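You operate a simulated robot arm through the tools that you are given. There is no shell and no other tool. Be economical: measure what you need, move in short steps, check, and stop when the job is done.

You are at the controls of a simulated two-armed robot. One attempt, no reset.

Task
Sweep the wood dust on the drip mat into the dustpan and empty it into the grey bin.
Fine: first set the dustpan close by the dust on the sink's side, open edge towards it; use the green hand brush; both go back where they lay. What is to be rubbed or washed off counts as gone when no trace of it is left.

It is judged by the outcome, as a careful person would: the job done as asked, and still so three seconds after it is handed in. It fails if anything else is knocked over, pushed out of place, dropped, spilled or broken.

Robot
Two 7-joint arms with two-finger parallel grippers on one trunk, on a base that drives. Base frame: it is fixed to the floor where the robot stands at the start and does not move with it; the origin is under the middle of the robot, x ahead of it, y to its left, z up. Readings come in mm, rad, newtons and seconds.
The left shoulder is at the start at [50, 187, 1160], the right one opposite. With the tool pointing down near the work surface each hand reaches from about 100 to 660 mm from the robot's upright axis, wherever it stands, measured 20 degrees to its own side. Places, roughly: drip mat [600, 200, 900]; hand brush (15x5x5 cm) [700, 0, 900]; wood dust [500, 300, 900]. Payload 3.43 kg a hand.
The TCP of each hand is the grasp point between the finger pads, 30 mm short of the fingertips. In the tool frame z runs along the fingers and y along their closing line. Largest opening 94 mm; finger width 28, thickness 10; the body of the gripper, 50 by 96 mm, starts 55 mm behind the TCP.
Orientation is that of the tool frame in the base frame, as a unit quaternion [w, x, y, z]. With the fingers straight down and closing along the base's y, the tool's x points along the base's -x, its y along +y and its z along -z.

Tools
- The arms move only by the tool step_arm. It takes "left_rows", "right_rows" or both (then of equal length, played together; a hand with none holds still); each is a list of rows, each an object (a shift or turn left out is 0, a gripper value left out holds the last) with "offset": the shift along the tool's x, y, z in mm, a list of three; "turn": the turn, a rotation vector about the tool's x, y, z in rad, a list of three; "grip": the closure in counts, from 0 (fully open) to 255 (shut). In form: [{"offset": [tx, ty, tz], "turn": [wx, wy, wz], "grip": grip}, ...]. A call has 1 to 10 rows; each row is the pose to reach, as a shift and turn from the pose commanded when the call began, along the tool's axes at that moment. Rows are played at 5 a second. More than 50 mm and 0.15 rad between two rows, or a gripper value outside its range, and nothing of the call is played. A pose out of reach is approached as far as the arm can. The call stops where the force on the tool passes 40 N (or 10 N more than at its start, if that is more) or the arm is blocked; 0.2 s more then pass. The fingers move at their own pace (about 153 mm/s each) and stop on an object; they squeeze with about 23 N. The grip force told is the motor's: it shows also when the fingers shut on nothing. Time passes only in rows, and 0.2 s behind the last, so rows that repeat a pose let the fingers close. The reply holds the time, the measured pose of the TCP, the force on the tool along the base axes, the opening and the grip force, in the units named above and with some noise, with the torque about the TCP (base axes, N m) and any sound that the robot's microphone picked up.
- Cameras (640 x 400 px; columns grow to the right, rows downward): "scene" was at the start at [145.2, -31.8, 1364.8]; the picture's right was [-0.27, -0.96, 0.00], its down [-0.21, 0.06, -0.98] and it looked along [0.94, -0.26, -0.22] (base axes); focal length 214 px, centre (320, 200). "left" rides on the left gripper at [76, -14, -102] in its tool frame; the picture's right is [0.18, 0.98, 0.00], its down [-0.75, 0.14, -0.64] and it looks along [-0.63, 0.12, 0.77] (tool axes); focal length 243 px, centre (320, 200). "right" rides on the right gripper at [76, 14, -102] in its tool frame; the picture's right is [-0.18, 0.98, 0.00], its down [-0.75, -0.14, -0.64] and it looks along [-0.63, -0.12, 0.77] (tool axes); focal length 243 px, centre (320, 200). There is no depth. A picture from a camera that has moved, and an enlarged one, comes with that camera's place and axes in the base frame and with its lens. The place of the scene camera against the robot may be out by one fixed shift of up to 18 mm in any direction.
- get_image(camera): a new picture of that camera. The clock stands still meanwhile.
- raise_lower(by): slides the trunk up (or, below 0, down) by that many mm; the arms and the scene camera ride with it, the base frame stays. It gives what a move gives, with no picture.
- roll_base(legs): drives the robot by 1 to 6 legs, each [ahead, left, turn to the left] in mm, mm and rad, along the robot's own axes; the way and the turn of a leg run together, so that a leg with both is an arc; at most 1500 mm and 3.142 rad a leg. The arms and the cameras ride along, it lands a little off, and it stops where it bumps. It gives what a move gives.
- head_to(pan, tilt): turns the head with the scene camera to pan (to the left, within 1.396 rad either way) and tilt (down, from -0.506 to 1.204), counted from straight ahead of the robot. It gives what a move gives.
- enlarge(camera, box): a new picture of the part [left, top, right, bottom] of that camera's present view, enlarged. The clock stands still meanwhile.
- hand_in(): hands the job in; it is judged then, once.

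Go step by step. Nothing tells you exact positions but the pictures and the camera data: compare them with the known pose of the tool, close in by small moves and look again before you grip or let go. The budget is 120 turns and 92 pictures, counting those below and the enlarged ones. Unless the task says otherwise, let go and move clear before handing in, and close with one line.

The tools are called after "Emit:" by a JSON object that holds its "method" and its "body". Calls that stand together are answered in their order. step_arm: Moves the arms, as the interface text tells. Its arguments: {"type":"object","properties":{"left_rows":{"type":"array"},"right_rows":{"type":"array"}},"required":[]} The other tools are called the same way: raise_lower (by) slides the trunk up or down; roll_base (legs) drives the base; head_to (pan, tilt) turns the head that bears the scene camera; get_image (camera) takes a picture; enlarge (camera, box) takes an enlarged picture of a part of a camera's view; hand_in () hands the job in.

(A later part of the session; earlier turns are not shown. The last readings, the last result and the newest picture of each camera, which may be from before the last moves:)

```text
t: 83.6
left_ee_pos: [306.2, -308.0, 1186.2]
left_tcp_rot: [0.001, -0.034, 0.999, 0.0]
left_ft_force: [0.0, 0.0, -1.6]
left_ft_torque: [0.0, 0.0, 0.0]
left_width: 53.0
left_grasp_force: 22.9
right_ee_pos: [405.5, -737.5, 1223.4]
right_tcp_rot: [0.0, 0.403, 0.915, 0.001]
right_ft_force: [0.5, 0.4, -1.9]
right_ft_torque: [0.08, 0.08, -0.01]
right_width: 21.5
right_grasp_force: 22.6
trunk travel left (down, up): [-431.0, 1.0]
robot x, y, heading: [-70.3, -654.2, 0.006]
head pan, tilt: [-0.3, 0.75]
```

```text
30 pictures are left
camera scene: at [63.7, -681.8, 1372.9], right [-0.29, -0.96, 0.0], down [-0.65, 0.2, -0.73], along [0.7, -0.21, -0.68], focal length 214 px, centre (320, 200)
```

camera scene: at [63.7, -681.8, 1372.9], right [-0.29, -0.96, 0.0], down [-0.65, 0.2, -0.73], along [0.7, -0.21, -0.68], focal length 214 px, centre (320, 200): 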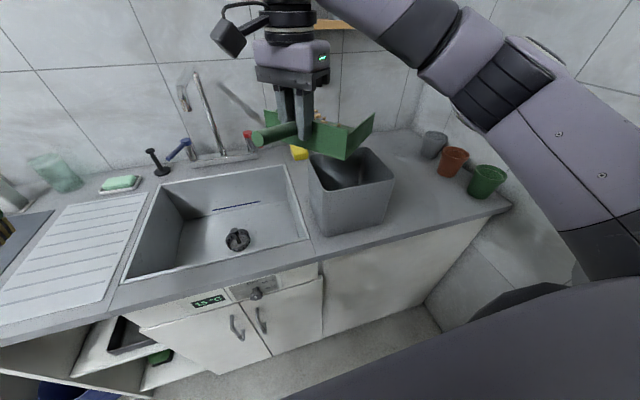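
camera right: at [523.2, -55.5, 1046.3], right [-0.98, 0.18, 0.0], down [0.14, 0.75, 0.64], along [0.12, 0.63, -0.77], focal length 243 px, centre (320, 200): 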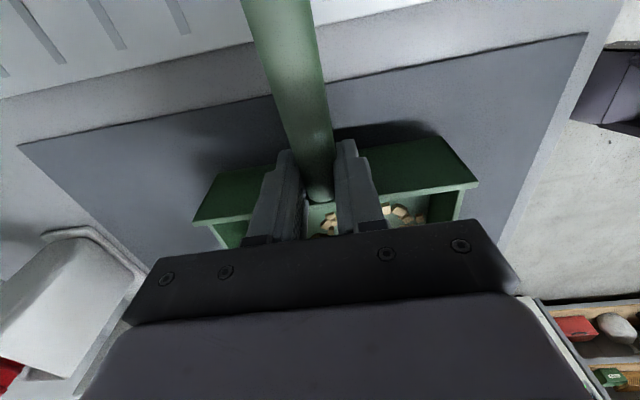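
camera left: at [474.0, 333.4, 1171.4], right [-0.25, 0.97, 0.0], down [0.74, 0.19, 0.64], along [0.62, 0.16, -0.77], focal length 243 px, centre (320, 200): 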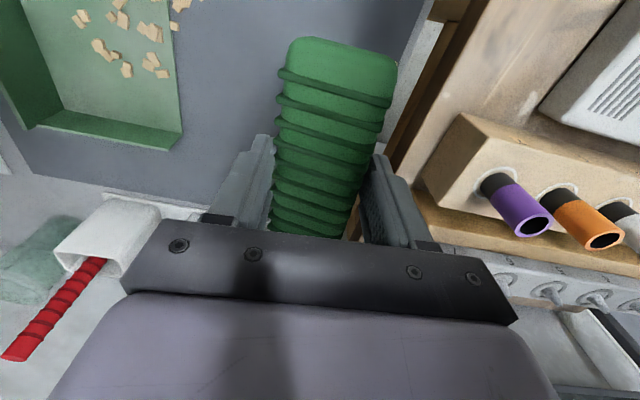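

The turn is fine so far. I finish it and place the hand left of the bin, pan level above the bin opening.

Emit:
{"method": "step_arm", "body": {"right_rows": [{"offset": [-13, -7, 0], "turn": [0, 0, 0.12]}, {"offset": [-26, -13, 0], "turn": [0, 0, 0.25]}, {"offset": [-39, -20, 0], "turn": [0, 0, 0.38]}, {"offset": [-52, -27, 0], "turn": [0, 0, 0.51]}, {"offset": [-65, -33, 0], "turn": [0, 0, 0.63]}, {"offset": [-77.5, -39.7, 0], "turn": [0, 0, 0.742]}, {"offset": [-77.5, -39.7, 0], "turn": [0, 0, 0.742]}]}}

Emit:
{"method": "get_image", "body": {"camera": "scene"}}

Emit:
{"method": "get_image", "body": {"camera": "right"}}

```text
t: 85.2
left_ee_pos: [305.7, -307.5, 1186.6]
left_tcp_rot: [0.0, -0.034, 0.999, 0.0]
left_ft_force: [0.5, -0.1, -0.9]
left_ft_torque: [0.0, -0.02, 0.02]
left_width: 53.2
left_grasp_force: 22.8
right_ee_pos: [429.4, -821.2, 1222.4]
right_tcp_rot: [0.0, 0.707, 0.707, 0.0]
right_ft_force: [0.2, -0.7, -1.2]
right_ft_torque: [0.14, -0.03, -0.01]
right_width: 21.2
right_grasp_force: 22.9
trunk travel left (down, up): [-431.0, 1.0]
robot x, y, heading: [-71.5, -654.0, 0.007]
head pan, tilt: [-0.3, 0.75]
```

```text
29 pictures are left
camera scene: at [63.7, -681.6, 1372.9], right [-0.29, -0.96, 0.0], down [-0.65, 0.2, -0.73], along [0.7, -0.21, -0.68], focal length 214 px, centre (320, 200)
```

scene: 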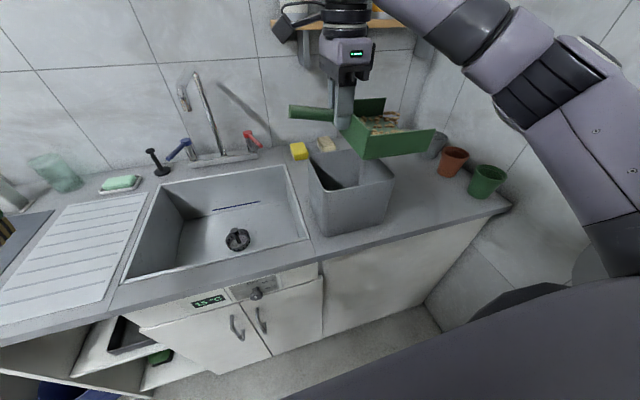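

```text
28 pictures are left
camera right: at [443.6, -745.1, 1325.0], right [0.98, -0.18, 0.0], down [-0.14, -0.75, 0.64], along [-0.12, -0.63, -0.77], focal length 243 px, centre (320, 200)
```

right: 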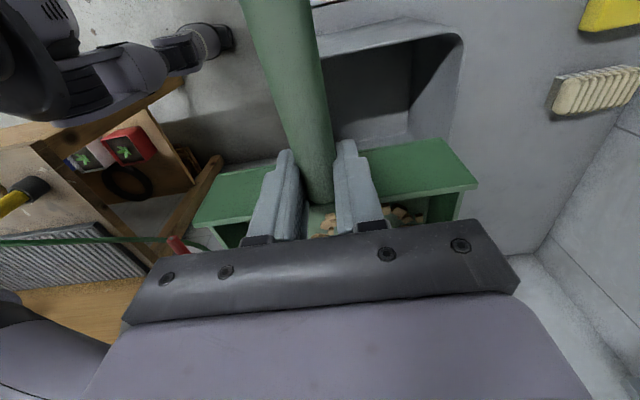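

The pan is above the bin. I tilt it gradually, open edge down, raising the hand a little so the edge stays above the rim.

Emit:
{"method": "step_arm", "body": {"right_rows": [{"offset": [-4, 0, -10], "turn": [0, 0.12, 0]}, {"offset": [-8, 0, -20], "turn": [0, 0.26, 0]}, {"offset": [-8, 0, -25], "turn": [0, 0.4, 0]}, {"offset": [-8, 0, -25], "turn": [0, 0.54, 0]}, {"offset": [-8, 0, -25], "turn": [0, 0.68, 0]}, {"offset": [-8, 0, -25], "turn": [0, 0.82, 0]}, {"offset": [-8, 0, -25], "turn": [0, 0.96, 0]}, {"offset": [-8, 0, -25], "turn": [0, 1.1, 0]}, {"offset": [-8, 0, -25], "turn": [0, 1.2, 0]}, {"offset": [-8, 0, -25], "turn": [0, 1.2, 0]}]}}

Emit:
{"method": "get_image", "body": {"camera": "scene"}}

```text
t: 87.4
left_ee_pos: [305.8, -307.8, 1186.5]
left_tcp_rot: [0.0, -0.034, 0.999, 0.001]
left_ft_force: [0.5, -0.9, -1.6]
left_ft_torque: [-0.01, -0.01, 0.02]
left_width: 52.9
left_grasp_force: 23.4
right_ee_pos: [429.7, -829.6, 1248.3]
right_tcp_rot: [-0.401, 0.582, 0.584, 0.399]
right_ft_force: [0.6, -0.2, -2.8]
right_ft_torque: [-0.03, -0.01, 0.0]
right_width: 21.4
right_grasp_force: 23.3
trunk travel left (down, up): [-431.0, 1.0]
robot x, y, heading: [-69.6, -649.7, 0.004]
head pan, tilt: [-0.3, 0.75]
```

```text
27 pictures are left
camera scene: at [63.6, -681.8, 1372.9], right [-0.29, -0.96, 0.0], down [-0.65, 0.2, -0.73], along [0.7, -0.21, -0.68], focal length 214 px, centre (320, 200)
```

scene: 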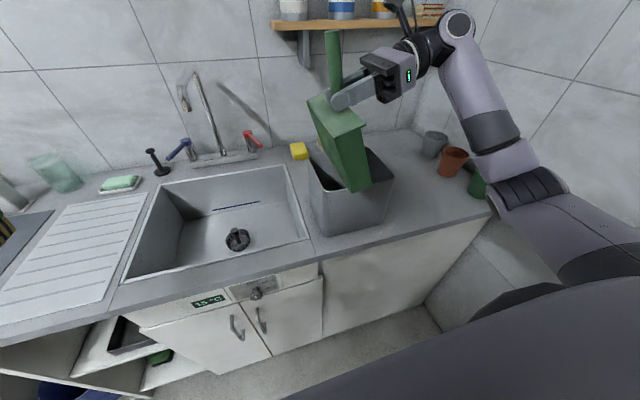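

The pan is tilted about 69°. I zoom in to see whether the dust has gone into the bin.

Emit:
{"method": "enlarge", "body": {"camera": "scene", "box": [280, 90, 440, 250]}}

Emit:
{"method": "get_image", "body": {"camera": "right"}}

```text
2.50 times, centred on (360, 170) of scene
camera zoom: at [63.6, -681.8, 1372.9], right [-0.29, -0.96, 0.0], down [-0.65, 0.2, -0.73], along [0.7, -0.21, -0.68], focal length 536 px, centre (220, 275)
```

zoom: 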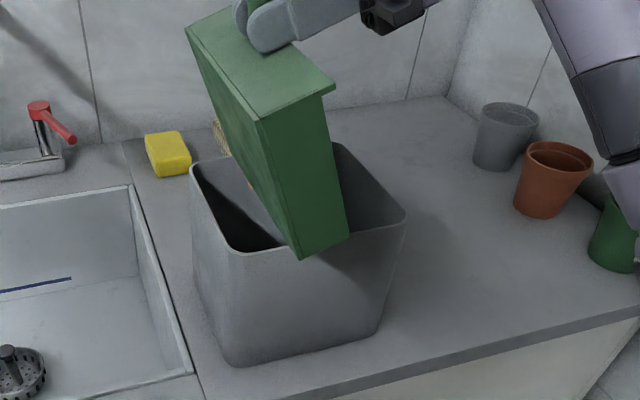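

```text
25 pictures are left
camera right: at [444.1, -897.2, 1355.0], right [0.98, -0.06, -0.17], down [-0.14, -0.87, -0.47], along [-0.12, 0.49, -0.86], focal length 243 px, centre (320, 200)
```

right: 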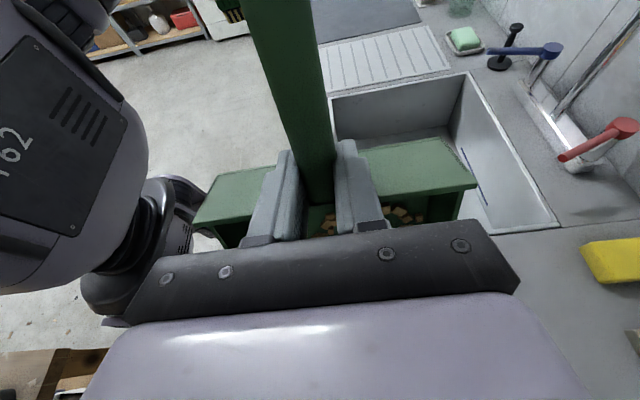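

Some chips are still held at this angle. I shift the hand right so the load stays over the bin's middle and tilt on past vertical.

Emit:
{"method": "step_arm", "body": {"right_rows": [{"offset": [-7, -4, -24], "turn": [0, 0, 0]}, {"offset": [-13, -8, -48], "turn": [0, 0.1, 0]}, {"offset": [-20, -11, -72], "turn": [0, 0.22, 0]}, {"offset": [-27, -11, -96], "turn": [0, 0.34, 0]}, {"offset": [-27, -11, -96], "turn": [0, 0.46, 0]}, {"offset": [-27, -11, -96], "turn": [0, 0.55, 0]}, {"offset": [-27, -11, -96], "turn": [0, 0.55, 0]}]}}

Emit:
{"method": "enlarge", "body": {"camera": "scene", "box": [280, 90, 440, 250]}}

Emit:
{"method": "get_image", "body": {"camera": "right"}}

```text
t: 89.0
left_ee_pos: [306.2, -307.5, 1186.4]
left_tcp_rot: [0.0, -0.034, 0.999, 0.0]
left_ft_force: [0.3, 0.0, -1.2]
left_ft_torque: [-0.01, 0.0, 0.0]
left_width: 53.2
left_grasp_force: 23.3
right_ee_pos: [417.9, -929.2, 1256.1]
right_tcp_rot: [0.544, -0.452, -0.454, -0.543]
right_ft_force: [-0.5, -0.3, -2.0]
right_ft_torque: [-0.1, 0.0, 0.01]
right_width: 21.4
right_grasp_force: 23.0
trunk travel left (down, up): [-431.0, 1.0]
robot x, y, heading: [-72.9, -651.5, 0.004]
head pan, tilt: [-0.3, 0.75]
```

```text
2.50 times, centred on (360, 170) of scene
camera zoom: at [63.7, -681.8, 1372.9], right [-0.29, -0.96, 0.0], down [-0.65, 0.2, -0.73], along [0.7, -0.21, -0.68], focal length 536 px, centre (220, 275)
```

zoom: 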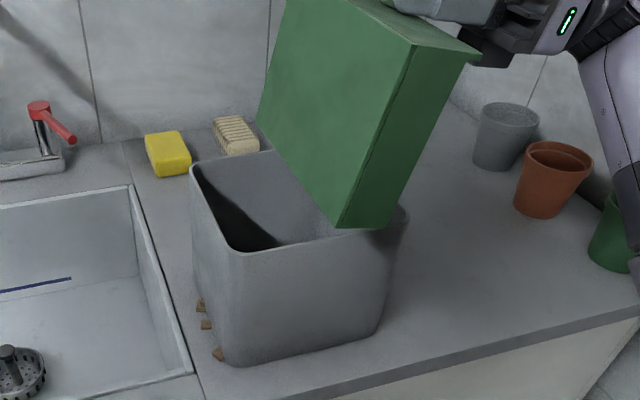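

```text
23 pictures are left
camera right: at [433.5, -1043.6, 1312.8], right [0.98, 0.04, -0.18], down [-0.14, -0.5, -0.86], along [-0.12, 0.87, -0.48], focal length 243 px, centre (320, 200)
```

right: 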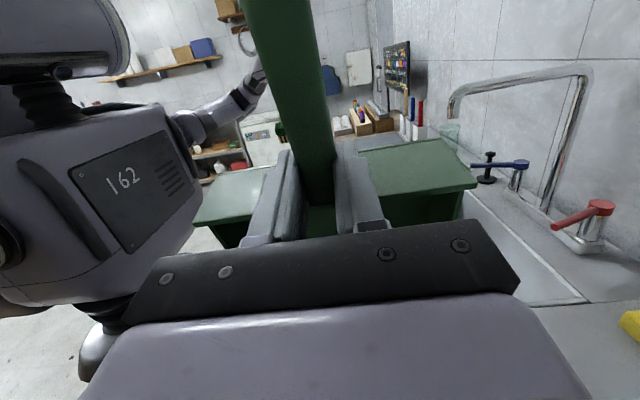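

The load has left the pan. I see a few chips at the bin's left foot that I need to look at; first I level the pan again and move it away to the left.

Emit:
{"method": "step_arm", "body": {"right_rows": [{"offset": [0, 0, 0], "turn": [0, -0.12, 0]}, {"offset": [2, 0, 10], "turn": [0, -0.26, 0]}, {"offset": [4, 0, 25], "turn": [0, -0.4, 0]}, {"offset": [5, 0, 45], "turn": [0, -0.54, 0]}, {"offset": [5, 0, 65], "turn": [0, -0.68, 0]}, {"offset": [4, 0, 85], "turn": [0, -0.82, 0]}, {"offset": [2, 0, 105], "turn": [0, -0.96, 0]}, {"offset": [0, 0, 120], "turn": [0, -1.1, 0]}, {"offset": [-5, 0, 140], "turn": [0, -1.24, 0]}, {"offset": [-10, 0, 160], "turn": [0, -1.38, 0]}]}}

Emit:
{"method": "step_arm", "body": {"right_rows": [{"offset": [8, 0, 10], "turn": [0, -0.12, 0]}, {"offset": [20, 0, 10], "turn": [0, -0.25, 0]}, {"offset": [40, 0, 10], "turn": [0, -0.37, 0]}, {"offset": [70, 0, 20], "turn": [0, -0.37, 0]}, {"offset": [100, 0, 25], "turn": [0, -0.37, 0]}, {"offset": [100, 0, 25], "turn": [0, -0.37, 0]}]}}

Emit:
{"method": "enlarge", "body": {"camera": "scene", "box": [240, 90, 440, 250]}}

```text
t: 91.2
left_ee_pos: [306.5, -307.1, 1186.1]
left_tcp_rot: [0.001, -0.034, 0.999, -0.001]
left_ft_force: [0.4, -0.4, -1.7]
left_ft_torque: [-0.02, 0.0, -0.02]
left_width: 52.8
left_grasp_force: 23.3
right_ee_pos: [418.1, -768.3, 1276.3]
right_tcp_rot: [-0.13, 0.694, 0.696, 0.129]
right_ft_force: [-0.6, -0.5, -2.3]
right_ft_torque: [0.06, -0.04, 0.01]
right_width: 21.4
right_grasp_force: 23.6
trunk travel left (down, up): [-431.0, 1.0]
robot x, y, heading: [-75.4, -652.7, 0.001]
head pan, tilt: [-0.3, 0.75]
```

```text
t: 92.6
left_ee_pos: [306.0, -309.1, 1187.5]
left_tcp_rot: [0.0, -0.034, 0.999, 0.001]
left_ft_force: [0.1, 0.1, -1.4]
left_ft_torque: [-0.02, 0.0, 0.0]
left_width: 53.1
left_grasp_force: 23.2
right_ee_pos: [417.4, -668.9, 1288.5]
right_tcp_rot: [-0.001, 0.707, 0.707, 0.001]
right_ft_force: [0.1, 0.1, -2.1]
right_ft_torque: [0.09, -0.01, 0.03]
right_width: 21.2
right_grasp_force: 22.7
trunk travel left (down, up): [-431.0, 1.0]
robot x, y, heading: [-69.0, -652.8, 0.009]
head pan, tilt: [-0.3, 0.75]
```

```text
2.50 times, centred on (340, 170) of scene
camera zoom: at [63.9, -682.5, 1372.9], right [-0.29, -0.96, 0.0], down [-0.65, 0.2, -0.73], along [0.7, -0.21, -0.68], focal length 536 px, centre (270, 275)
```

zoom: 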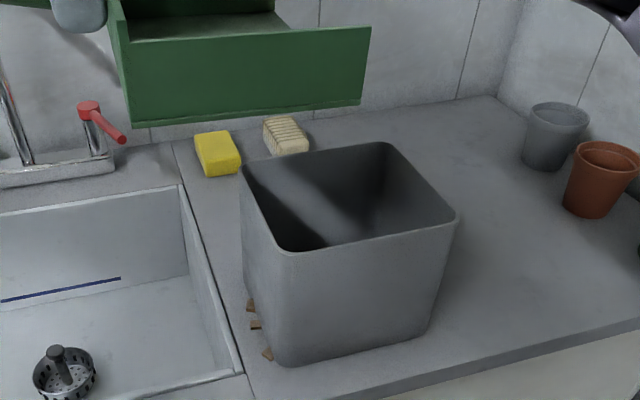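

The bin looks undisturbed. Now I turn the pan back to its home heading while pulling it in, then drive back to the left, taking a look at the bin's left side on the way.

Emit:
{"method": "step_arm", "body": {"right_rows": [{"offset": [0, -15, 0], "turn": [0, 0, -0.14]}, {"offset": [0, -30, 0], "turn": [0, 0, -0.28]}, {"offset": [0, -45, 0], "turn": [0, 0, -0.42]}, {"offset": [0, -60, 0], "turn": [0, 0, -0.56]}, {"offset": [0, -75, 0], "turn": [0, 0, -0.7]}, {"offset": [0, -85, 0], "turn": [0, 0, -0.84]}, {"offset": [0, -85, 0], "turn": [0, 0, -0.98]}, {"offset": [0, -85, 0], "turn": [0, 0, -1.12]}, {"offset": [0, -85, 0], "turn": [0, 0, -1.26]}, {"offset": [0, -85, 0], "turn": [0, 0, -1.4]}]}}

Emit:
{"method": "step_arm", "body": {"right_rows": [{"offset": [0, 0, 0], "turn": [0, 0, -0.13]}, {"offset": [0, 0, 0], "turn": [0, 0, -0.13]}]}}

Emit:
{"method": "roll_base", "body": {"legs": [[0, 350, 0]]}}

Emit:
{"method": "head_to", "body": {"pan": -0.8, "tilt": 0.5}}

Emit:
{"method": "get_image", "body": {"camera": "scene"}}

```text
t: 94.8
left_ee_pos: [304.9, -308.1, 1186.9]
left_tcp_rot: [0.0, -0.034, 0.999, 0.001]
left_ft_force: [0.0, 0.8, -0.6]
left_ft_torque: [-0.05, 0.03, 0.01]
left_width: 52.6
left_grasp_force: 22.6
right_ee_pos: [333.0, -667.0, 1288.9]
right_tcp_rot: [0.0, 0.082, 0.997, 0.0]
right_ft_force: [0.3, -0.5, -2.1]
right_ft_torque: [0.03, 0.09, -0.02]
right_width: 21.4
right_grasp_force: 23.3
trunk travel left (down, up): [-431.0, 1.0]
robot x, y, heading: [-70.7, -649.7, 0.008]
head pan, tilt: [-0.3, 0.75]
```

```text
t: 95.4
left_ee_pos: [305.2, -308.4, 1186.2]
left_tcp_rot: [0.0, -0.034, 0.999, 0.0]
left_ft_force: [-0.1, 0.6, -1.9]
left_ft_torque: [0.0, 0.02, 0.03]
left_width: 52.6
left_grasp_force: 23.0
right_ee_pos: [332.6, -667.4, 1288.0]
right_tcp_rot: [0.0, 0.018, 1.0, 0.0]
right_ft_force: [0.1, -0.7, -2.4]
right_ft_torque: [0.0, 0.11, 0.05]
right_width: 21.4
right_grasp_force: 22.7
trunk travel left (down, up): [-431.0, 1.0]
robot x, y, heading: [-72.1, -651.3, 0.012]
head pan, tilt: [-0.3, 0.75]
```

```text
t: 99.0
left_ee_pos: [305.4, 44.0, 1184.9]
left_tcp_rot: [0.0, -0.032, 0.999, 0.0]
left_ft_force: [0.2, -0.1, -1.2]
left_ft_torque: [-0.02, 0.07, 0.01]
left_width: 52.3
left_grasp_force: 22.3
right_ee_pos: [331.3, -315.1, 1289.2]
right_tcp_rot: [-0.001, 0.021, 1.0, 0.0]
right_ft_force: [0.5, 0.2, -2.4]
right_ft_torque: [0.01, 0.14, 0.0]
right_width: 21.1
right_grasp_force: 22.4
trunk travel left (down, up): [-431.0, 1.0]
robot x, y, heading: [-76.5, -300.1, 0.003]
head pan, tilt: [-0.3, 0.75]
```

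```text
t: 100.0
left_ee_pos: [305.0, 44.1, 1186.6]
left_tcp_rot: [0.0, -0.032, 0.999, 0.0]
left_ft_force: [-0.4, -0.6, -0.1]
left_ft_torque: [-0.02, 0.01, -0.02]
left_width: 52.6
left_grasp_force: 22.5
right_ee_pos: [331.2, -315.7, 1289.7]
right_tcp_rot: [0.0, 0.021, 1.0, 0.0]
right_ft_force: [0.2, -0.2, -2.0]
right_ft_torque: [-0.02, 0.09, 0.03]
right_width: 21.2
right_grasp_force: 23.1
trunk travel left (down, up): [-431.0, 1.0]
robot x, y, heading: [-70.7, -299.0, 0.006]
head pan, tilt: [-0.799, 0.499]
```

```text
21 pictures are left
camera scene: at [46.1, -369.4, 1394.9], right [-0.71, -0.7, 0.0], down [-0.34, 0.34, -0.88], along [0.61, -0.63, -0.48], focal length 214 px, centre (320, 200)
```

scene: 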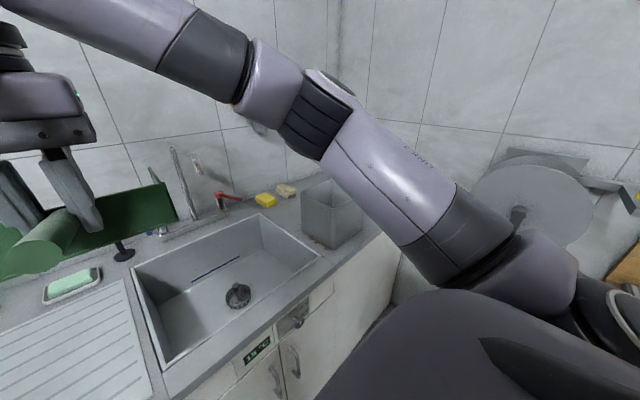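

Emit:
{"method": "enlarge", "body": {"camera": "scene", "box": [270, 165, 390, 265]}}

```text
4.00 times, centred on (330, 215) of scene
camera zoom: at [46.1, -369.4, 1394.9], right [-0.71, -0.7, 0.0], down [-0.34, 0.34, -0.88], along [0.61, -0.63, -0.48], focal length 858 px, centre (280, 140)
```

zoom: 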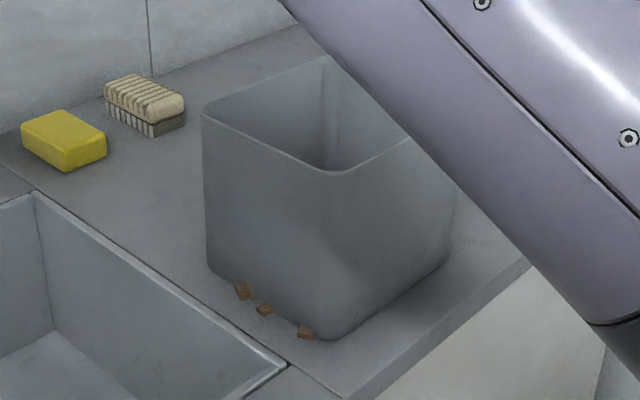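

Emit:
{"method": "enlarge", "body": {"camera": "scene", "box": [306, 222, 338, 254]}}

```text
12.50 times, centred on (322, 238) of scene
camera zoom: at [46.1, -369.4, 1394.9], right [-0.71, -0.7, 0.0], down [-0.34, 0.34, -0.88], along [0.61, -0.63, -0.48], focal length 2681 px, centre (295, -275)
```

zoom: 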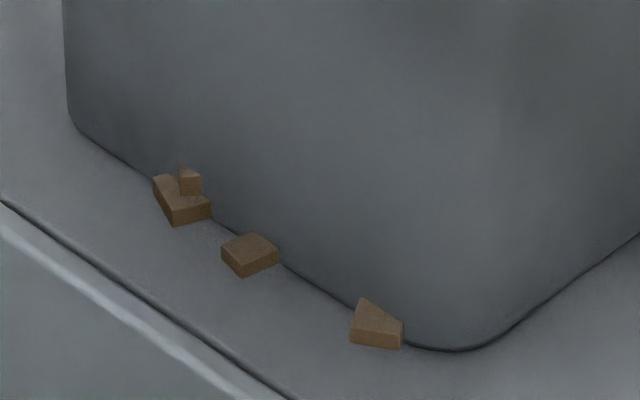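

Those bits are the bin's contents poking through the bottom of its wall (cut off by the wall, at floor level), not loose spill. I drive back in front of the drainboard and lower the trunk.

Emit:
{"method": "roll_base", "body": {"legs": [[0, 220, 0], [115, 0, 0]]}}

Emit:
{"method": "raise_lower", "body": {"by": -56}}

Emit:
{"method": "head_to", "body": {"pan": -0.1, "tilt": 0.75}}

Emit:
{"method": "get_image", "body": {"camera": "scene"}}

```text
t: 103.3
left_ee_pos: [418.8, 262.1, 1186.6]
left_tcp_rot: [-0.001, -0.031, 1.0, 0.0]
left_ft_force: [1.0, -0.5, -1.0]
left_ft_torque: [-0.03, 0.0, -0.01]
left_width: 52.5
left_grasp_force: 23.1
right_ee_pos: [445.5, -97.6, 1288.7]
right_tcp_rot: [0.0, 0.022, 1.0, 0.0]
right_ft_force: [-0.1, 0.2, -3.0]
right_ft_torque: [0.0, 0.08, 0.04]
right_width: 21.2
right_grasp_force: 22.5
trunk travel left (down, up): [-431.0, 1.0]
robot x, y, heading: [40.3, -80.3, 0.0]
head pan, tilt: [-0.799, 0.499]
```

```text
t: 104.3
left_ee_pos: [419.9, 262.1, 1130.0]
left_tcp_rot: [0.0, -0.032, 0.999, 0.0]
left_ft_force: [0.0, 0.3, -0.7]
left_ft_torque: [0.01, 0.0, -0.02]
left_width: 52.3
left_grasp_force: 23.2
right_ee_pos: [443.4, -97.2, 1233.5]
right_tcp_rot: [0.0, 0.022, 1.0, 0.0]
right_ft_force: [0.6, -0.3, -2.2]
right_ft_torque: [0.02, 0.09, -0.01]
right_width: 21.2
right_grasp_force: 22.6
trunk travel left (down, up): [-375.0, 57.0]
robot x, y, heading: [40.3, -83.7, -0.002]
head pan, tilt: [-0.799, 0.499]
```

```text
t: 105.3
left_ee_pos: [418.9, 260.9, 1130.0]
left_tcp_rot: [0.0, -0.032, 0.999, 0.0]
left_ft_force: [-0.2, 0.2, -1.0]
left_ft_torque: [0.0, 0.01, -0.03]
left_width: 52.2
left_grasp_force: 23.0
right_ee_pos: [444.0, -97.9, 1232.3]
right_tcp_rot: [0.0, 0.022, 1.0, 0.0]
right_ft_force: [-0.3, 0.6, -1.3]
right_ft_torque: [-0.02, 0.08, 0.04]
right_width: 21.3
right_grasp_force: 23.3
trunk travel left (down, up): [-375.0, 57.0]
robot x, y, heading: [40.2, -78.4, -0.003]
head pan, tilt: [-0.099, 0.75]
```

```text
18 pictures are left
camera scene: at [178.2, -94.3, 1317.0], right [-0.1, -1.0, 0.0], down [-0.68, 0.07, -0.73], along [0.73, -0.07, -0.68], focal length 214 px, centre (320, 200)
```

scene: 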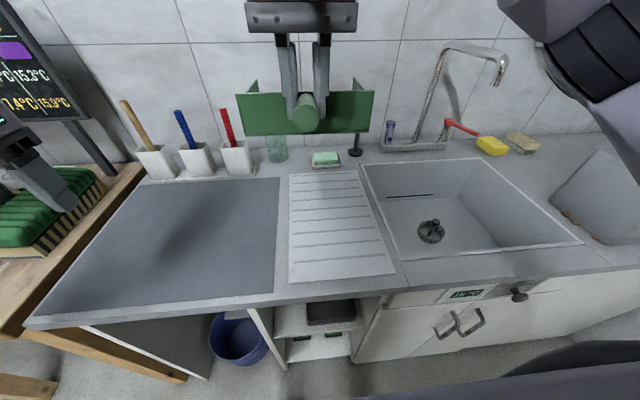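

The mat is clean and nothing is spilled. I bring the pan over its home spot (hand at [556,-162], accounting for the 28 mm slip).

Emit:
{"method": "step_arm", "body": {"right_rows": [{"offset": [-23, -12, 30]}, {"offset": [-46, -24, 60]}, {"offset": [-69, -36, 90]}, {"offset": [-92, -48, 120]}, {"offset": [-114.8, -59, 150]}, {"offset": [-114.8, -59, 190]}, {"offset": [-114.8, -59, 230]}, {"offset": [-114.8, -59, 260]}, {"offset": [-114.8, -59, 260]}]}}

Emit:
{"method": "get_image", "body": {"camera": "scene"}}

Emit:
{"method": "get_image", "body": {"camera": "right"}}

```text
t: 107.3
left_ee_pos: [419.5, 260.9, 1129.7]
left_tcp_rot: [0.0, -0.032, 0.999, 0.0]
left_ft_force: [1.2, -0.5, -0.7]
left_ft_torque: [0.02, 0.02, 0.0]
left_width: 51.9
left_grasp_force: 23.6
right_ee_pos: [555.5, -160.6, 973.5]
right_tcp_rot: [0.0, 0.022, 1.0, 0.002]
right_ft_force: [0.3, 0.9, -2.2]
right_ft_torque: [-0.02, 0.11, 0.02]
right_width: 21.3
right_grasp_force: 23.0
trunk travel left (down, up): [-375.0, 57.0]
robot x, y, heading: [41.7, -79.6, -0.004]
head pan, tilt: [-0.099, 0.75]
```

```text
17 pictures are left
camera scene: at [178.1, -94.2, 1316.9], right [-0.1, -1.0, 0.0], down [-0.68, 0.07, -0.73], along [0.73, -0.07, -0.68], focal length 214 px, centre (320, 200)
```

scene: 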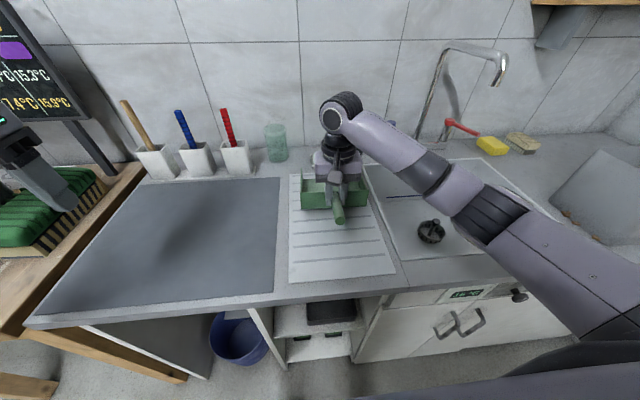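

```text
16 pictures are left
camera right: at [480.3, -144.6, 1074.8], right [0.23, 0.97, 0.0], down [0.75, -0.17, 0.64], along [0.63, -0.14, -0.77], focal length 243 px, centre (320, 200)
```

right: 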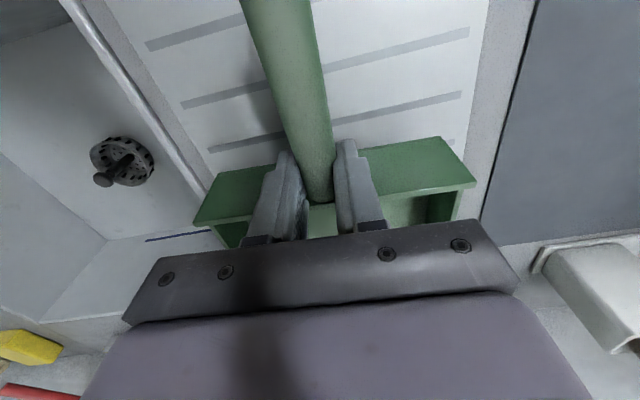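

The pan is empty. I lower it onto the drainboard.

Emit:
{"method": "step_arm", "body": {"right_rows": [{"offset": [0, 0, 15]}, {"offset": [0, 0, 26]}, {"offset": [0, 0, 28.5]}, {"offset": [0, 0, 30]}, {"offset": [0, 0, 30]}]}}

Emit:
{"method": "enlarge", "body": {"camera": "scene", "box": [240, 130, 400, 290]}}

```text
t: 108.5
left_ee_pos: [417.7, 261.8, 1129.3]
left_tcp_rot: [0.0, -0.031, 1.0, 0.0]
left_ft_force: [-0.1, 0.8, -1.4]
left_ft_torque: [0.0, 0.02, 0.03]
left_width: 51.8
left_grasp_force: 22.7
right_ee_pos: [556.1, -160.5, 944.4]
right_tcp_rot: [0.001, 0.021, 1.0, 0.0]
right_ft_force: [-1.8, -1.5, 4.2]
right_ft_torque: [-0.06, -0.74, -0.12]
right_width: 21.5
right_grasp_force: 23.1
trunk travel left (down, up): [-375.0, 57.0]
robot x, y, heading: [37.4, -82.6, -0.0]
head pan, tilt: [-0.099, 0.75]
```

```text
2.50 times, centred on (320, 210) of scene
camera zoom: at [177.3, -94.2, 1317.1], right [-0.1, -1.0, 0.0], down [-0.68, 0.07, -0.73], along [0.73, -0.07, -0.68], focal length 536 px, centre (320, 175)
```

zoom: 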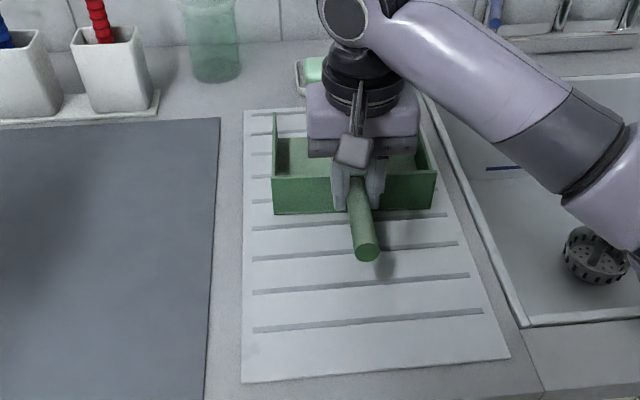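

The pan sits within a couple of mm of where it lay. I release it and lift the hand straight up.

Emit:
{"method": "step_arm", "body": {"right_rows": [{"offset": [0, 0, -1]}, {"offset": [0, 0, -1], "grip": 150}, {"offset": [0, 0, -1], "grip": 90}, {"offset": [0, 0, -1], "grip": 0}, {"offset": [0, 0, -1], "grip": 0}, {"offset": [0, 0, -30]}, {"offset": [0, 0, -75]}, {"offset": [10, 0, -120]}, {"offset": [30, 0, -160]}, {"offset": [60, 0, -190]}]}}

Emit:
{"method": "get_image", "body": {"camera": "right"}}

```text
t: 110.8
left_ee_pos: [419.5, 261.3, 1129.7]
left_tcp_rot: [0.0, -0.032, 1.0, 0.0]
left_ft_force: [0.2, 0.2, -0.4]
left_ft_torque: [-0.04, -0.03, 0.02]
left_width: 51.7
left_grasp_force: 22.8
right_ee_pos: [493.4, -157.3, 1134.6]
right_tcp_rot: [0.0, 0.022, 1.0, 0.0]
right_ft_force: [-1.5, 0.4, -1.0]
right_ft_torque: [-0.01, 0.0, 0.0]
right_width: 93.9
right_grasp_force: 0.0
trunk travel left (down, up): [-375.0, 57.0]
robot x, y, heading: [37.2, -81.0, -0.001]
head pan, tilt: [-0.099, 0.75]
```

```text
14 pictures are left
camera right: at [418.1, -139.5, 1237.0], right [0.23, 0.97, 0.0], down [0.75, -0.17, 0.64], along [0.63, -0.15, -0.77], focal length 243 px, centre (320, 200)
```

right: 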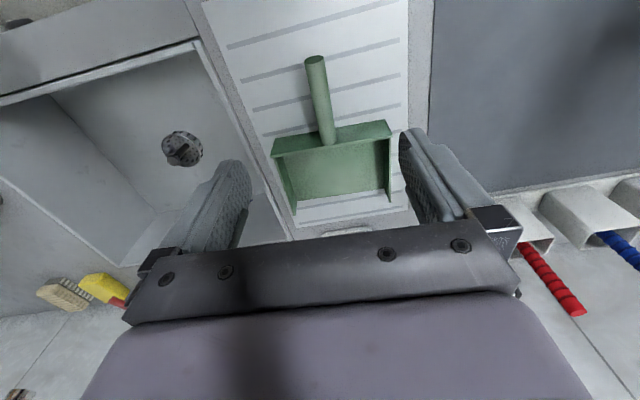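

The pan is back where it lay (handle end within 3 mm). Now I turn the base as before to reach the brush's place.

Emit:
{"method": "roll_base", "body": {"legs": [[0, 0, -0.4]]}}

Emit:
{"method": "head_to", "body": {"pan": 0.4, "tilt": 0.75}}

```text
t: 112.3
left_ee_pos: [521.9, 86.3, 1130.4]
left_tcp_rot: [0.001, 0.168, 0.986, 0.0]
left_ft_force: [0.3, -0.1, -0.5]
left_ft_torque: [0.01, -0.01, -0.01]
left_width: 51.4
left_grasp_force: 23.1
right_ee_pos: [427.9, -328.2, 1135.4]
right_tcp_rot: [0.0, 0.221, 0.975, 0.0]
right_ft_force: [0.5, -0.9, 0.3]
right_ft_torque: [0.03, 0.0, -0.02]
right_width: 94.1
right_grasp_force: 0.1
trunk travel left (down, up): [-375.0, 57.0]
robot x, y, heading: [43.0, -78.8, -0.396]
head pan, tilt: [-0.099, 0.75]
```

```text
t: 113.3
left_ee_pos: [522.3, 86.9, 1131.5]
left_tcp_rot: [0.0, 0.168, 0.986, 0.0]
left_ft_force: [0.4, -0.5, -1.7]
left_ft_torque: [0.0, 0.0, 0.04]
left_width: 51.4
left_grasp_force: 22.8
right_ee_pos: [428.0, -328.0, 1135.7]
right_tcp_rot: [0.0, 0.221, 0.975, 0.0]
right_ft_force: [0.4, -0.1, 0.0]
right_ft_torque: [0.02, 0.0, -0.01]
right_width: 94.2
right_grasp_force: 0.0
trunk travel left (down, up): [-375.0, 57.0]
robot x, y, heading: [43.4, -77.6, -0.398]
head pan, tilt: [0.4, 0.75]
```

Now I rotate the brush back to lie along y, staying at this height.

Emit:
{"method": "step_arm", "body": {"left_rows": [{"turn": [0, 0, 0.13]}, {"turn": [0, 0, 0.26]}, {"turn": [0, 0, 0.39]}, {"turn": [0, 0, 0.53]}, {"turn": [0, 0, 0.67]}, {"turn": [0, 0, 0.81]}, {"turn": [0, 0, 0.95]}, {"turn": [0, 0, 1.08]}, {"turn": [0, 0, 1.19]}, {"turn": [0, 0, 1.19]}]}}

Emit:
{"method": "step_arm", "body": {"left_rows": [{"offset": [-6, 40, 0]}, {"offset": [-14, 80, 0]}, {"offset": [-22, 120, 20]}, {"offset": [-28, 150, 45]}, {"offset": [-30, 165, 75]}, {"offset": [-30, 165, 110]}, {"offset": [-30, 165, 110]}]}}

Emit:
{"method": "enlarge", "body": {"camera": "scene", "box": [190, 90, 350, 190]}}

Emit:
{"method": "get_image", "body": {"camera": "left"}}

```text
t: 115.5
left_ee_pos: [521.6, 87.5, 1129.4]
left_tcp_rot: [0.0, 0.693, 0.721, 0.0]
left_ft_force: [0.5, -0.5, -0.1]
left_ft_torque: [0.02, -0.01, 0.02]
left_width: 51.3
left_grasp_force: 22.7
right_ee_pos: [428.1, -327.6, 1135.2]
right_tcp_rot: [0.0, 0.221, 0.975, 0.0]
right_ft_force: [-0.3, 0.8, -1.0]
right_ft_torque: [-0.03, 0.02, 0.04]
right_width: 94.0
right_grasp_force: 0.1
trunk travel left (down, up): [-375.0, 57.0]
robot x, y, heading: [41.9, -81.0, -0.397]
head pan, tilt: [0.4, 0.75]
```

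```text
t: 117.1
left_ee_pos: [688.5, 61.9, 1019.5]
left_tcp_rot: [0.0, 0.693, 0.721, 0.0]
left_ft_force: [-0.1, 0.5, -1.2]
left_ft_torque: [0.0, -0.02, 0.03]
left_width: 51.1
left_grasp_force: 23.2
right_ee_pos: [428.3, -327.6, 1134.9]
right_tcp_rot: [0.0, 0.22, 0.976, -0.001]
right_ft_force: [0.6, -0.1, -0.4]
right_ft_torque: [0.0, -0.01, -0.02]
right_width: 94.1
right_grasp_force: 0.0
trunk travel left (down, up): [-375.0, 57.0]
robot x, y, heading: [42.6, -80.1, -0.4]
head pan, tilt: [0.4, 0.75]
```

```text
4.00 times, centred on (270, 140) of scene
camera zoom: at [173.7, -109.0, 1317.0], right [0.0, -1.0, 0.0], down [-0.68, 0.0, -0.73], along [0.73, 0.0, -0.68], focal length 858 px, centre (520, 440)
```

zoom: 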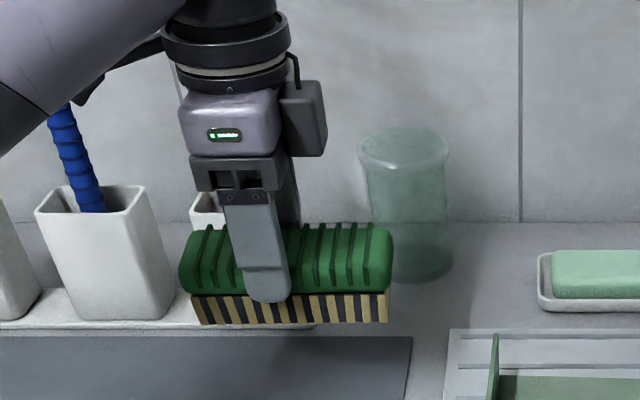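

```text
12 pictures are left
camera left: at [670.8, 139.0, 1123.1], right [0.97, 0.23, 0.0], down [0.17, -0.75, 0.64], along [0.14, -0.63, -0.77], focal length 243 px, centre (320, 200)
```

left: 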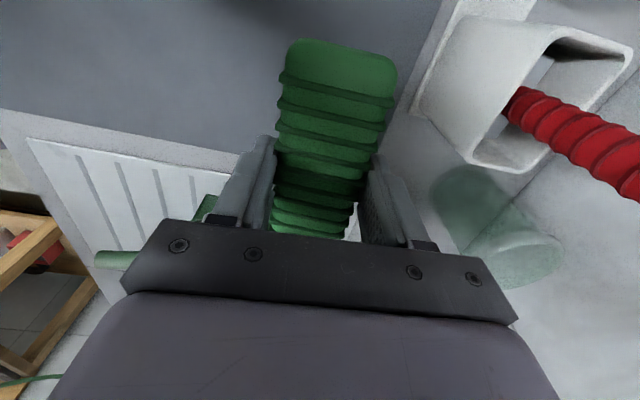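

The brush is almost exactly aligned; I correct 0.04 rad and lower it over its home spot, then check before touching down.

Emit:
{"method": "step_arm", "body": {"left_rows": [{"offset": [-14.7, 17.4, 10], "turn": [0, 0, 0.04]}, {"offset": [-14.7, 17.4, 40], "turn": [0, 0, 0.04]}, {"offset": [-14.7, 17.4, 64], "turn": [0, 0, 0.04]}, {"offset": [-14.7, 17.4, 70], "turn": [0, 0, 0.04]}, {"offset": [-14.7, 17.4, 70], "turn": [0, 0, 0.04]}]}}

Emit:
{"method": "enlarge", "body": {"camera": "scene", "box": [200, 110, 360, 210]}}

```text
t: 118.3
left_ee_pos: [706.1, 49.1, 951.1]
left_tcp_rot: [0.0, 0.707, 0.708, 0.0]
left_ft_force: [-0.6, 0.4, -1.0]
left_ft_torque: [0.0, 0.0, -0.01]
left_width: 51.0
left_grasp_force: 23.0
right_ee_pos: [427.3, -328.3, 1135.6]
right_tcp_rot: [0.001, 0.221, 0.975, 0.0]
right_ft_force: [-0.1, -0.3, -0.4]
right_ft_torque: [-0.02, 0.02, 0.01]
right_width: 93.9
right_grasp_force: 0.1
trunk travel left (down, up): [-375.0, 57.0]
robot x, y, heading: [37.4, -79.2, -0.4]
head pan, tilt: [0.4, 0.75]
```

```text
4.00 times, centred on (280, 160) of scene
camera zoom: at [173.9, -108.9, 1316.9], right [0.0, -1.0, 0.0], down [-0.68, 0.0, -0.73], along [0.73, 0.0, -0.68], focal length 858 px, centre (480, 360)
```

zoom: 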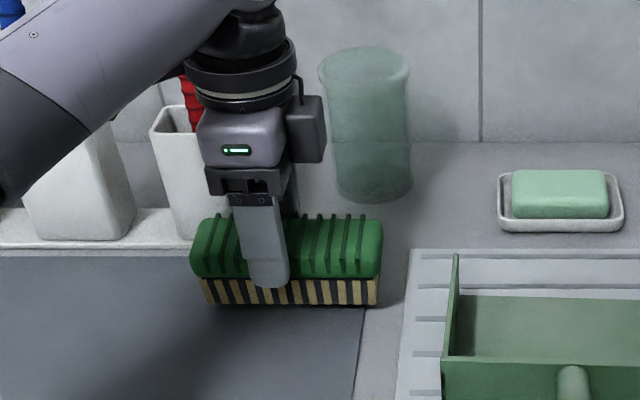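

It matches the original position within a millimetre or two. I lower to contact and release.

Emit:
{"method": "step_arm", "body": {"left_rows": [{"offset": [0, 0, 3]}, {"offset": [0, 0, 5]}, {"offset": [0, 0, 6.5]}, {"offset": [0, 0, 7.5]}, {"offset": [0, 0, 7.5]}]}}

```text
t: 119.5
left_ee_pos: [706.3, 50.5, 942.3]
left_tcp_rot: [0.0, 0.706, 0.708, 0.0]
left_ft_force: [0.3, 0.7, -2.1]
left_ft_torque: [-0.03, -0.01, 0.04]
left_width: 51.2
left_grasp_force: 22.8
right_ee_pos: [428.5, -327.7, 1135.7]
right_tcp_rot: [0.0, 0.221, 0.975, 0.0]
right_ft_force: [0.8, 0.2, 0.8]
right_ft_torque: [0.02, 0.02, 0.01]
right_width: 93.9
right_grasp_force: 0.0
trunk travel left (down, up): [-375.0, 57.0]
robot x, y, heading: [38.3, -81.0, -0.401]
head pan, tilt: [0.4, 0.75]
```

Emit:
{"method": "step_arm", "body": {"left_rows": [{"offset": [0, 0, 1]}, {"offset": [0, 0, 2]}, {"offset": [0, 0, 3]}, {"offset": [0, 0, 3]}]}}

Emit:
{"method": "enlarge", "body": {"camera": "scene", "box": [220, 140, 320, 200]}}

```text
t: 120.5
left_ee_pos: [707.2, 49.2, 941.5]
left_tcp_rot: [0.002, 0.706, 0.708, 0.0]
left_ft_force: [6.9, 2.7, 8.2]
left_ft_torque: [0.07, -0.23, 0.09]
left_width: 50.8
left_grasp_force: 23.5
right_ee_pos: [426.8, -327.6, 1134.5]
right_tcp_rot: [0.001, 0.221, 0.975, -0.001]
right_ft_force: [-0.6, 1.1, 0.3]
right_ft_torque: [-0.02, 0.02, 0.02]
right_width: 93.9
right_grasp_force: 0.0
trunk travel left (down, up): [-375.0, 57.0]
robot x, y, heading: [39.6, -79.8, -0.394]
head pan, tilt: [0.4, 0.75]
```

```text
6.40 times, centred on (270, 170) of scene
camera zoom: at [173.6, -108.8, 1317.1], right [0.0, -1.0, 0.0], down [-0.68, 0.0, -0.73], along [0.73, 0.0, -0.68], focal length 1373 px, centre (640, 392)
```

zoom: 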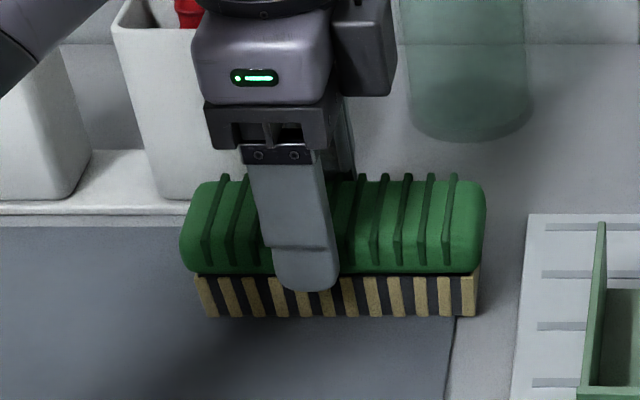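

Contact is made and the brush stands level in its place. I ease off, open the fingers and rise straight up, then pull the hand back.

Emit:
{"method": "step_arm", "body": {"left_rows": [{"offset": [0, 0, -1.5]}, {"offset": [0, 0, -1.5], "grip": 110}, {"offset": [0, 0, -1.5], "grip": 60}, {"offset": [0, 0, -1.5], "grip": 0}, {"offset": [0, 0, -1.5], "grip": 0}, {"offset": [0, 0, -25]}, {"offset": [0, 0, -65]}, {"offset": [0, 0, -110]}, {"offset": [0, -40, -130]}, {"offset": [0, -85, -140]}]}}

Emit:
{"method": "step_arm", "body": {"left_rows": [{"offset": [0, -45, -10]}, {"offset": [0, -90, -20]}, {"offset": [0, -130, -20]}, {"offset": [0, -130, -20]}]}}

Emit:
{"method": "roll_base", "body": {"legs": [[-120, 0, 0], [0, 0, 0.4]]}}

Emit:
{"method": "head_to", "body": {"pan": -0.1, "tilt": 0.7}}

Emit:
{"method": "get_image", "body": {"camera": "scene"}}

```text
t: 122.7
left_ee_pos: [622.7, 50.3, 1081.7]
left_tcp_rot: [0.0, 0.706, 0.709, -0.001]
left_ft_force: [0.0, 0.2, 0.1]
left_ft_torque: [0.01, -0.04, -0.01]
left_width: 94.1
left_grasp_force: 0.1
right_ee_pos: [427.3, -328.4, 1134.8]
right_tcp_rot: [0.001, 0.22, 0.975, 0.0]
right_ft_force: [0.5, 0.1, -0.7]
right_ft_torque: [0.0, -0.02, 0.01]
right_width: 94.1
right_grasp_force: 0.0
trunk travel left (down, up): [-375.0, 57.0]
robot x, y, heading: [39.0, -80.1, -0.399]
head pan, tilt: [0.4, 0.75]
```

```text
t: 123.7
left_ee_pos: [490.7, 50.0, 1100.0]
left_tcp_rot: [0.0, 0.706, 0.709, -0.002]
left_ft_force: [0.8, 0.0, 0.4]
left_ft_torque: [0.02, -0.02, 0.03]
left_width: 94.0
left_grasp_force: 0.1
right_ee_pos: [428.0, -328.4, 1135.6]
right_tcp_rot: [-0.001, 0.221, 0.975, 0.0]
right_ft_force: [0.2, -0.1, 0.5]
right_ft_torque: [-0.01, -0.02, 0.0]
right_width: 94.4
right_grasp_force: 0.1
trunk travel left (down, up): [-375.0, 57.0]
robot x, y, heading: [41.2, -80.5, -0.399]
head pan, tilt: [0.4, 0.75]
```

```text
t: 126.1
left_ee_pos: [294.5, 263.5, 1101.0]
left_tcp_rot: [0.0, 0.551, 0.835, 0.0]
left_ft_force: [0.6, 0.2, 0.3]
left_ft_torque: [-0.01, 0.0, -0.03]
left_width: 94.0
left_grasp_force: 0.0
right_ee_pos: [384.5, -110.9, 1135.3]
right_tcp_rot: [0.0, 0.023, 1.0, 0.0]
right_ft_force: [-0.8, 0.2, 0.2]
right_ft_torque: [-0.02, 0.0, 0.01]
right_width: 94.0
right_grasp_force: 0.0
trunk travel left (down, up): [-375.0, 57.0]
robot x, y, heading: [-69.3, -33.7, -0.003]
head pan, tilt: [0.4, 0.75]
```

```text
t: 127.0
left_ee_pos: [296.7, 262.5, 1100.5]
left_tcp_rot: [0.001, 0.552, 0.834, 0.0]
left_ft_force: [-0.1, 0.6, 0.2]
left_ft_torque: [0.02, -0.04, 0.01]
left_width: 93.8
left_grasp_force: 0.0
right_ee_pos: [384.9, -109.7, 1136.3]
right_tcp_rot: [0.0, 0.022, 1.0, 0.0]
right_ft_force: [0.4, 0.1, -1.1]
right_ft_torque: [0.02, -0.03, -0.01]
right_width: 94.2
right_grasp_force: 0.0
trunk travel left (down, up): [-375.0, 57.0]
robot x, y, heading: [-70.4, -33.3, 0.001]
head pan, tilt: [-0.099, 0.7]
```

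```text
9 pictures are left
camera scene: at [70.4, -48.1, 1321.2], right [-0.1, -1.0, 0.0], down [-0.64, 0.06, -0.76], along [0.76, -0.07, -0.64], focal length 214 px, centre (320, 200)
```

scene: 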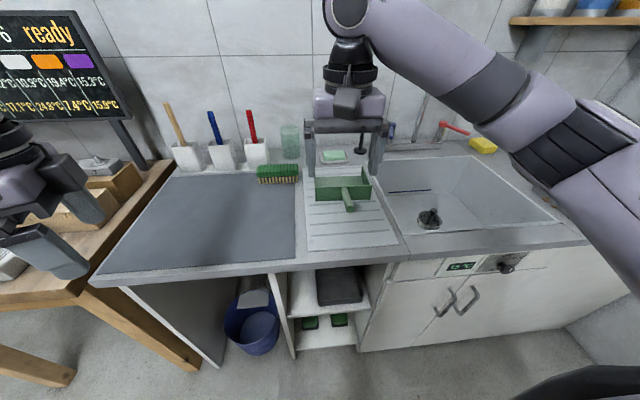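

Brush and pan are back; I check the mat closely for any trace.

Emit:
{"method": "enlarge", "body": {"camera": "scene", "box": [90, 150, 310, 290]}}

Emit:
{"method": "head_to", "body": {"pan": -0.75, "tilt": 0.5}}

Emit:
{"method": "get_image", "body": {"camera": "scene"}}

```text
2.86 times, centred on (200, 220) of scene
camera zoom: at [70.4, -48.1, 1321.2], right [-0.1, -1.0, 0.0], down [-0.64, 0.06, -0.76], along [0.76, -0.07, -0.64], focal length 613 px, centre (663, 143)
```

zoom: 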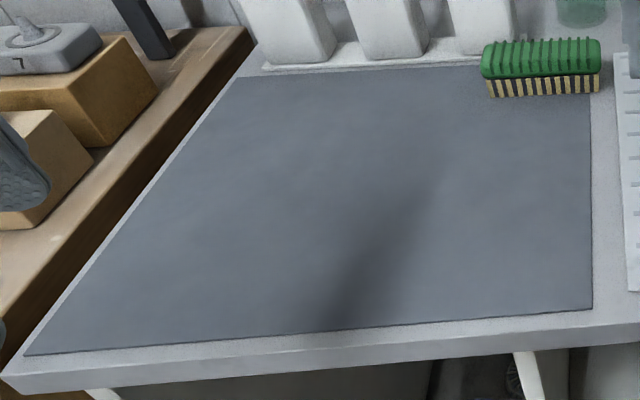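

```text
t: 128.1
left_ee_pos: [294.3, 263.1, 1101.4]
left_tcp_rot: [0.0, 0.551, 0.835, 0.0]
left_ft_force: [-0.7, -0.5, -0.2]
left_ft_torque: [-0.03, 0.0, 0.01]
left_width: 94.1
left_grasp_force: 0.1
right_ee_pos: [384.6, -110.7, 1135.4]
right_tcp_rot: [0.0, 0.022, 1.0, 0.0]
right_ft_force: [0.1, -0.5, 0.5]
right_ft_torque: [0.02, -0.01, -0.01]
right_width: 94.0
right_grasp_force: 0.0
trunk travel left (down, up): [-375.0, 57.0]
robot x, y, heading: [-70.6, -33.2, 0.002]
head pan, tilt: [-0.75, 0.499]
```

```text
7 pictures are left
camera scene: at [52.5, -101.7, 1338.9], right [-0.68, -0.73, 0.0], down [-0.35, 0.33, -0.88], along [0.64, -0.6, -0.48], focal length 214 px, centre (320, 200)
```

scene: 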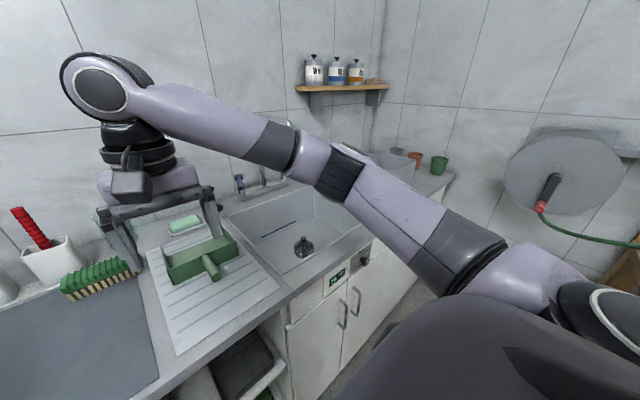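

The mat is spotless and tools are home. To be sure about the bits at the bin's foot, I drive over and look into and beside the bin with the right wrist camera.

Emit:
{"method": "roll_base", "body": {"legs": [[0, -600, 0]]}}

Emit:
{"method": "get_image", "body": {"camera": "right"}}

```text
t: 133.8
left_ee_pos: [295.4, -335.4, 1099.7]
left_tcp_rot: [0.0, 0.552, 0.834, 0.0]
left_ft_force: [-0.2, 0.3, 0.2]
left_ft_torque: [0.0, 0.01, 0.0]
left_width: 94.0
left_grasp_force: 0.1
right_ee_pos: [385.0, -711.2, 1134.6]
right_tcp_rot: [0.0, 0.023, 1.0, 0.0]
right_ft_force: [0.3, 0.0, 0.0]
right_ft_torque: [0.0, 0.0, 0.01]
right_width: 94.0
right_grasp_force: 0.0
trunk travel left (down, up): [-375.0, 57.0]
robot x, y, heading: [-68.7, -632.7, -0.0]
head pan, tilt: [-0.75, 0.499]
```

```text
6 pictures are left
camera right: at [309.3, -693.0, 1236.6], right [0.23, 0.97, 0.0], down [0.75, -0.18, 0.64], along [0.63, -0.15, -0.77], focal length 243 px, centre (320, 200)
```

right: 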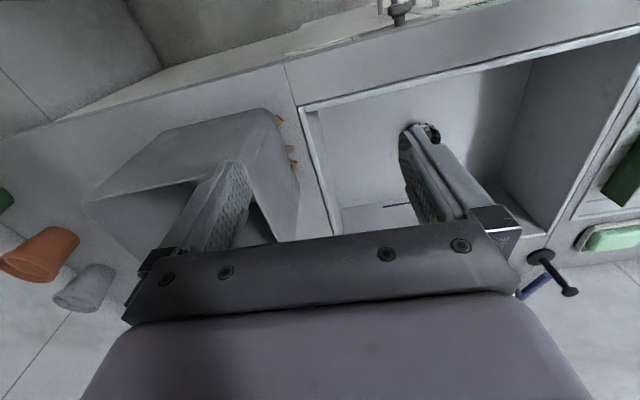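

Emit:
{"method": "enlarge", "body": {"camera": "right", "box": [250, 100, 330, 190]}}

Emit:
{"method": "step_arm", "body": {"right_rows": [{"offset": [0, -30, -15]}, {"offset": [0, -65, -30]}, {"offset": [0, -100, -45]}, {"offset": [0, -130, -60]}, {"offset": [0, -130, -60]}]}}

Emit:
{"method": "get_image", "body": {"camera": "right"}}

```text
4.44 times, centred on (290, 145) of right
camera zoom: at [309.3, -693.0, 1236.6], right [0.23, 0.97, 0.0], down [0.75, -0.18, 0.64], along [0.63, -0.15, -0.77], focal length 1078 px, centre (453, 444)
```

zoom: 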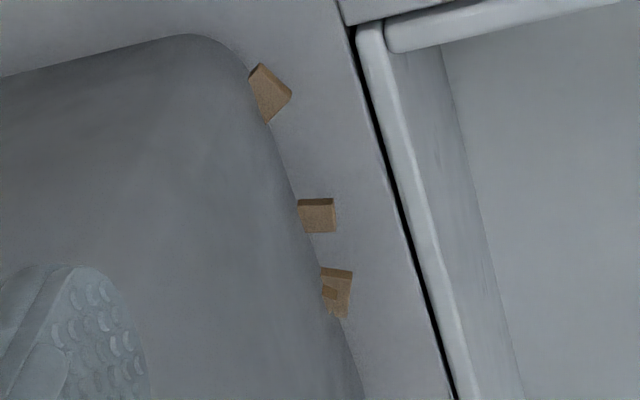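

```text
t: 135.0
left_ee_pos: [295.3, -337.5, 1100.4]
left_tcp_rot: [0.001, 0.552, 0.834, 0.0]
left_ft_force: [0.1, 0.8, -0.9]
left_ft_torque: [-0.04, -0.01, 0.0]
left_width: 94.0
left_grasp_force: 0.0
right_ee_pos: [378.2, -839.4, 1194.9]
right_tcp_rot: [0.0, 0.022, 1.0, 0.0]
right_ft_force: [0.6, 0.3, 0.5]
right_ft_torque: [0.03, -0.02, 0.01]
right_width: 93.9
right_grasp_force: 0.1
trunk travel left (down, up): [-375.0, 57.0]
robot x, y, heading: [-67.5, -633.2, 0.008]
head pan, tilt: [-0.75, 0.499]
```

```text
4 pictures are left
camera right: at [303.0, -822.5, 1297.4], right [0.23, 0.97, 0.0], down [0.75, -0.18, 0.64], along [0.63, -0.15, -0.77], focal length 243 px, centre (320, 200)
```

right: 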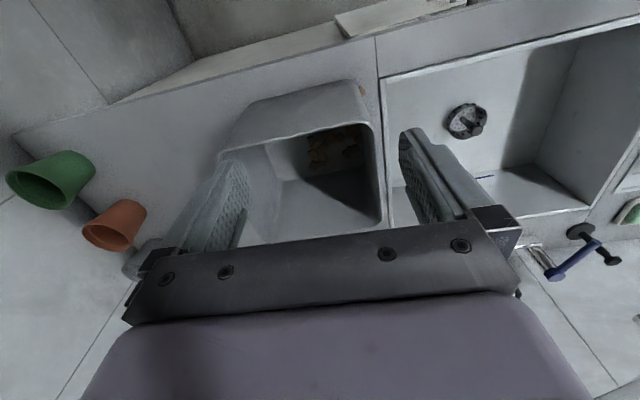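

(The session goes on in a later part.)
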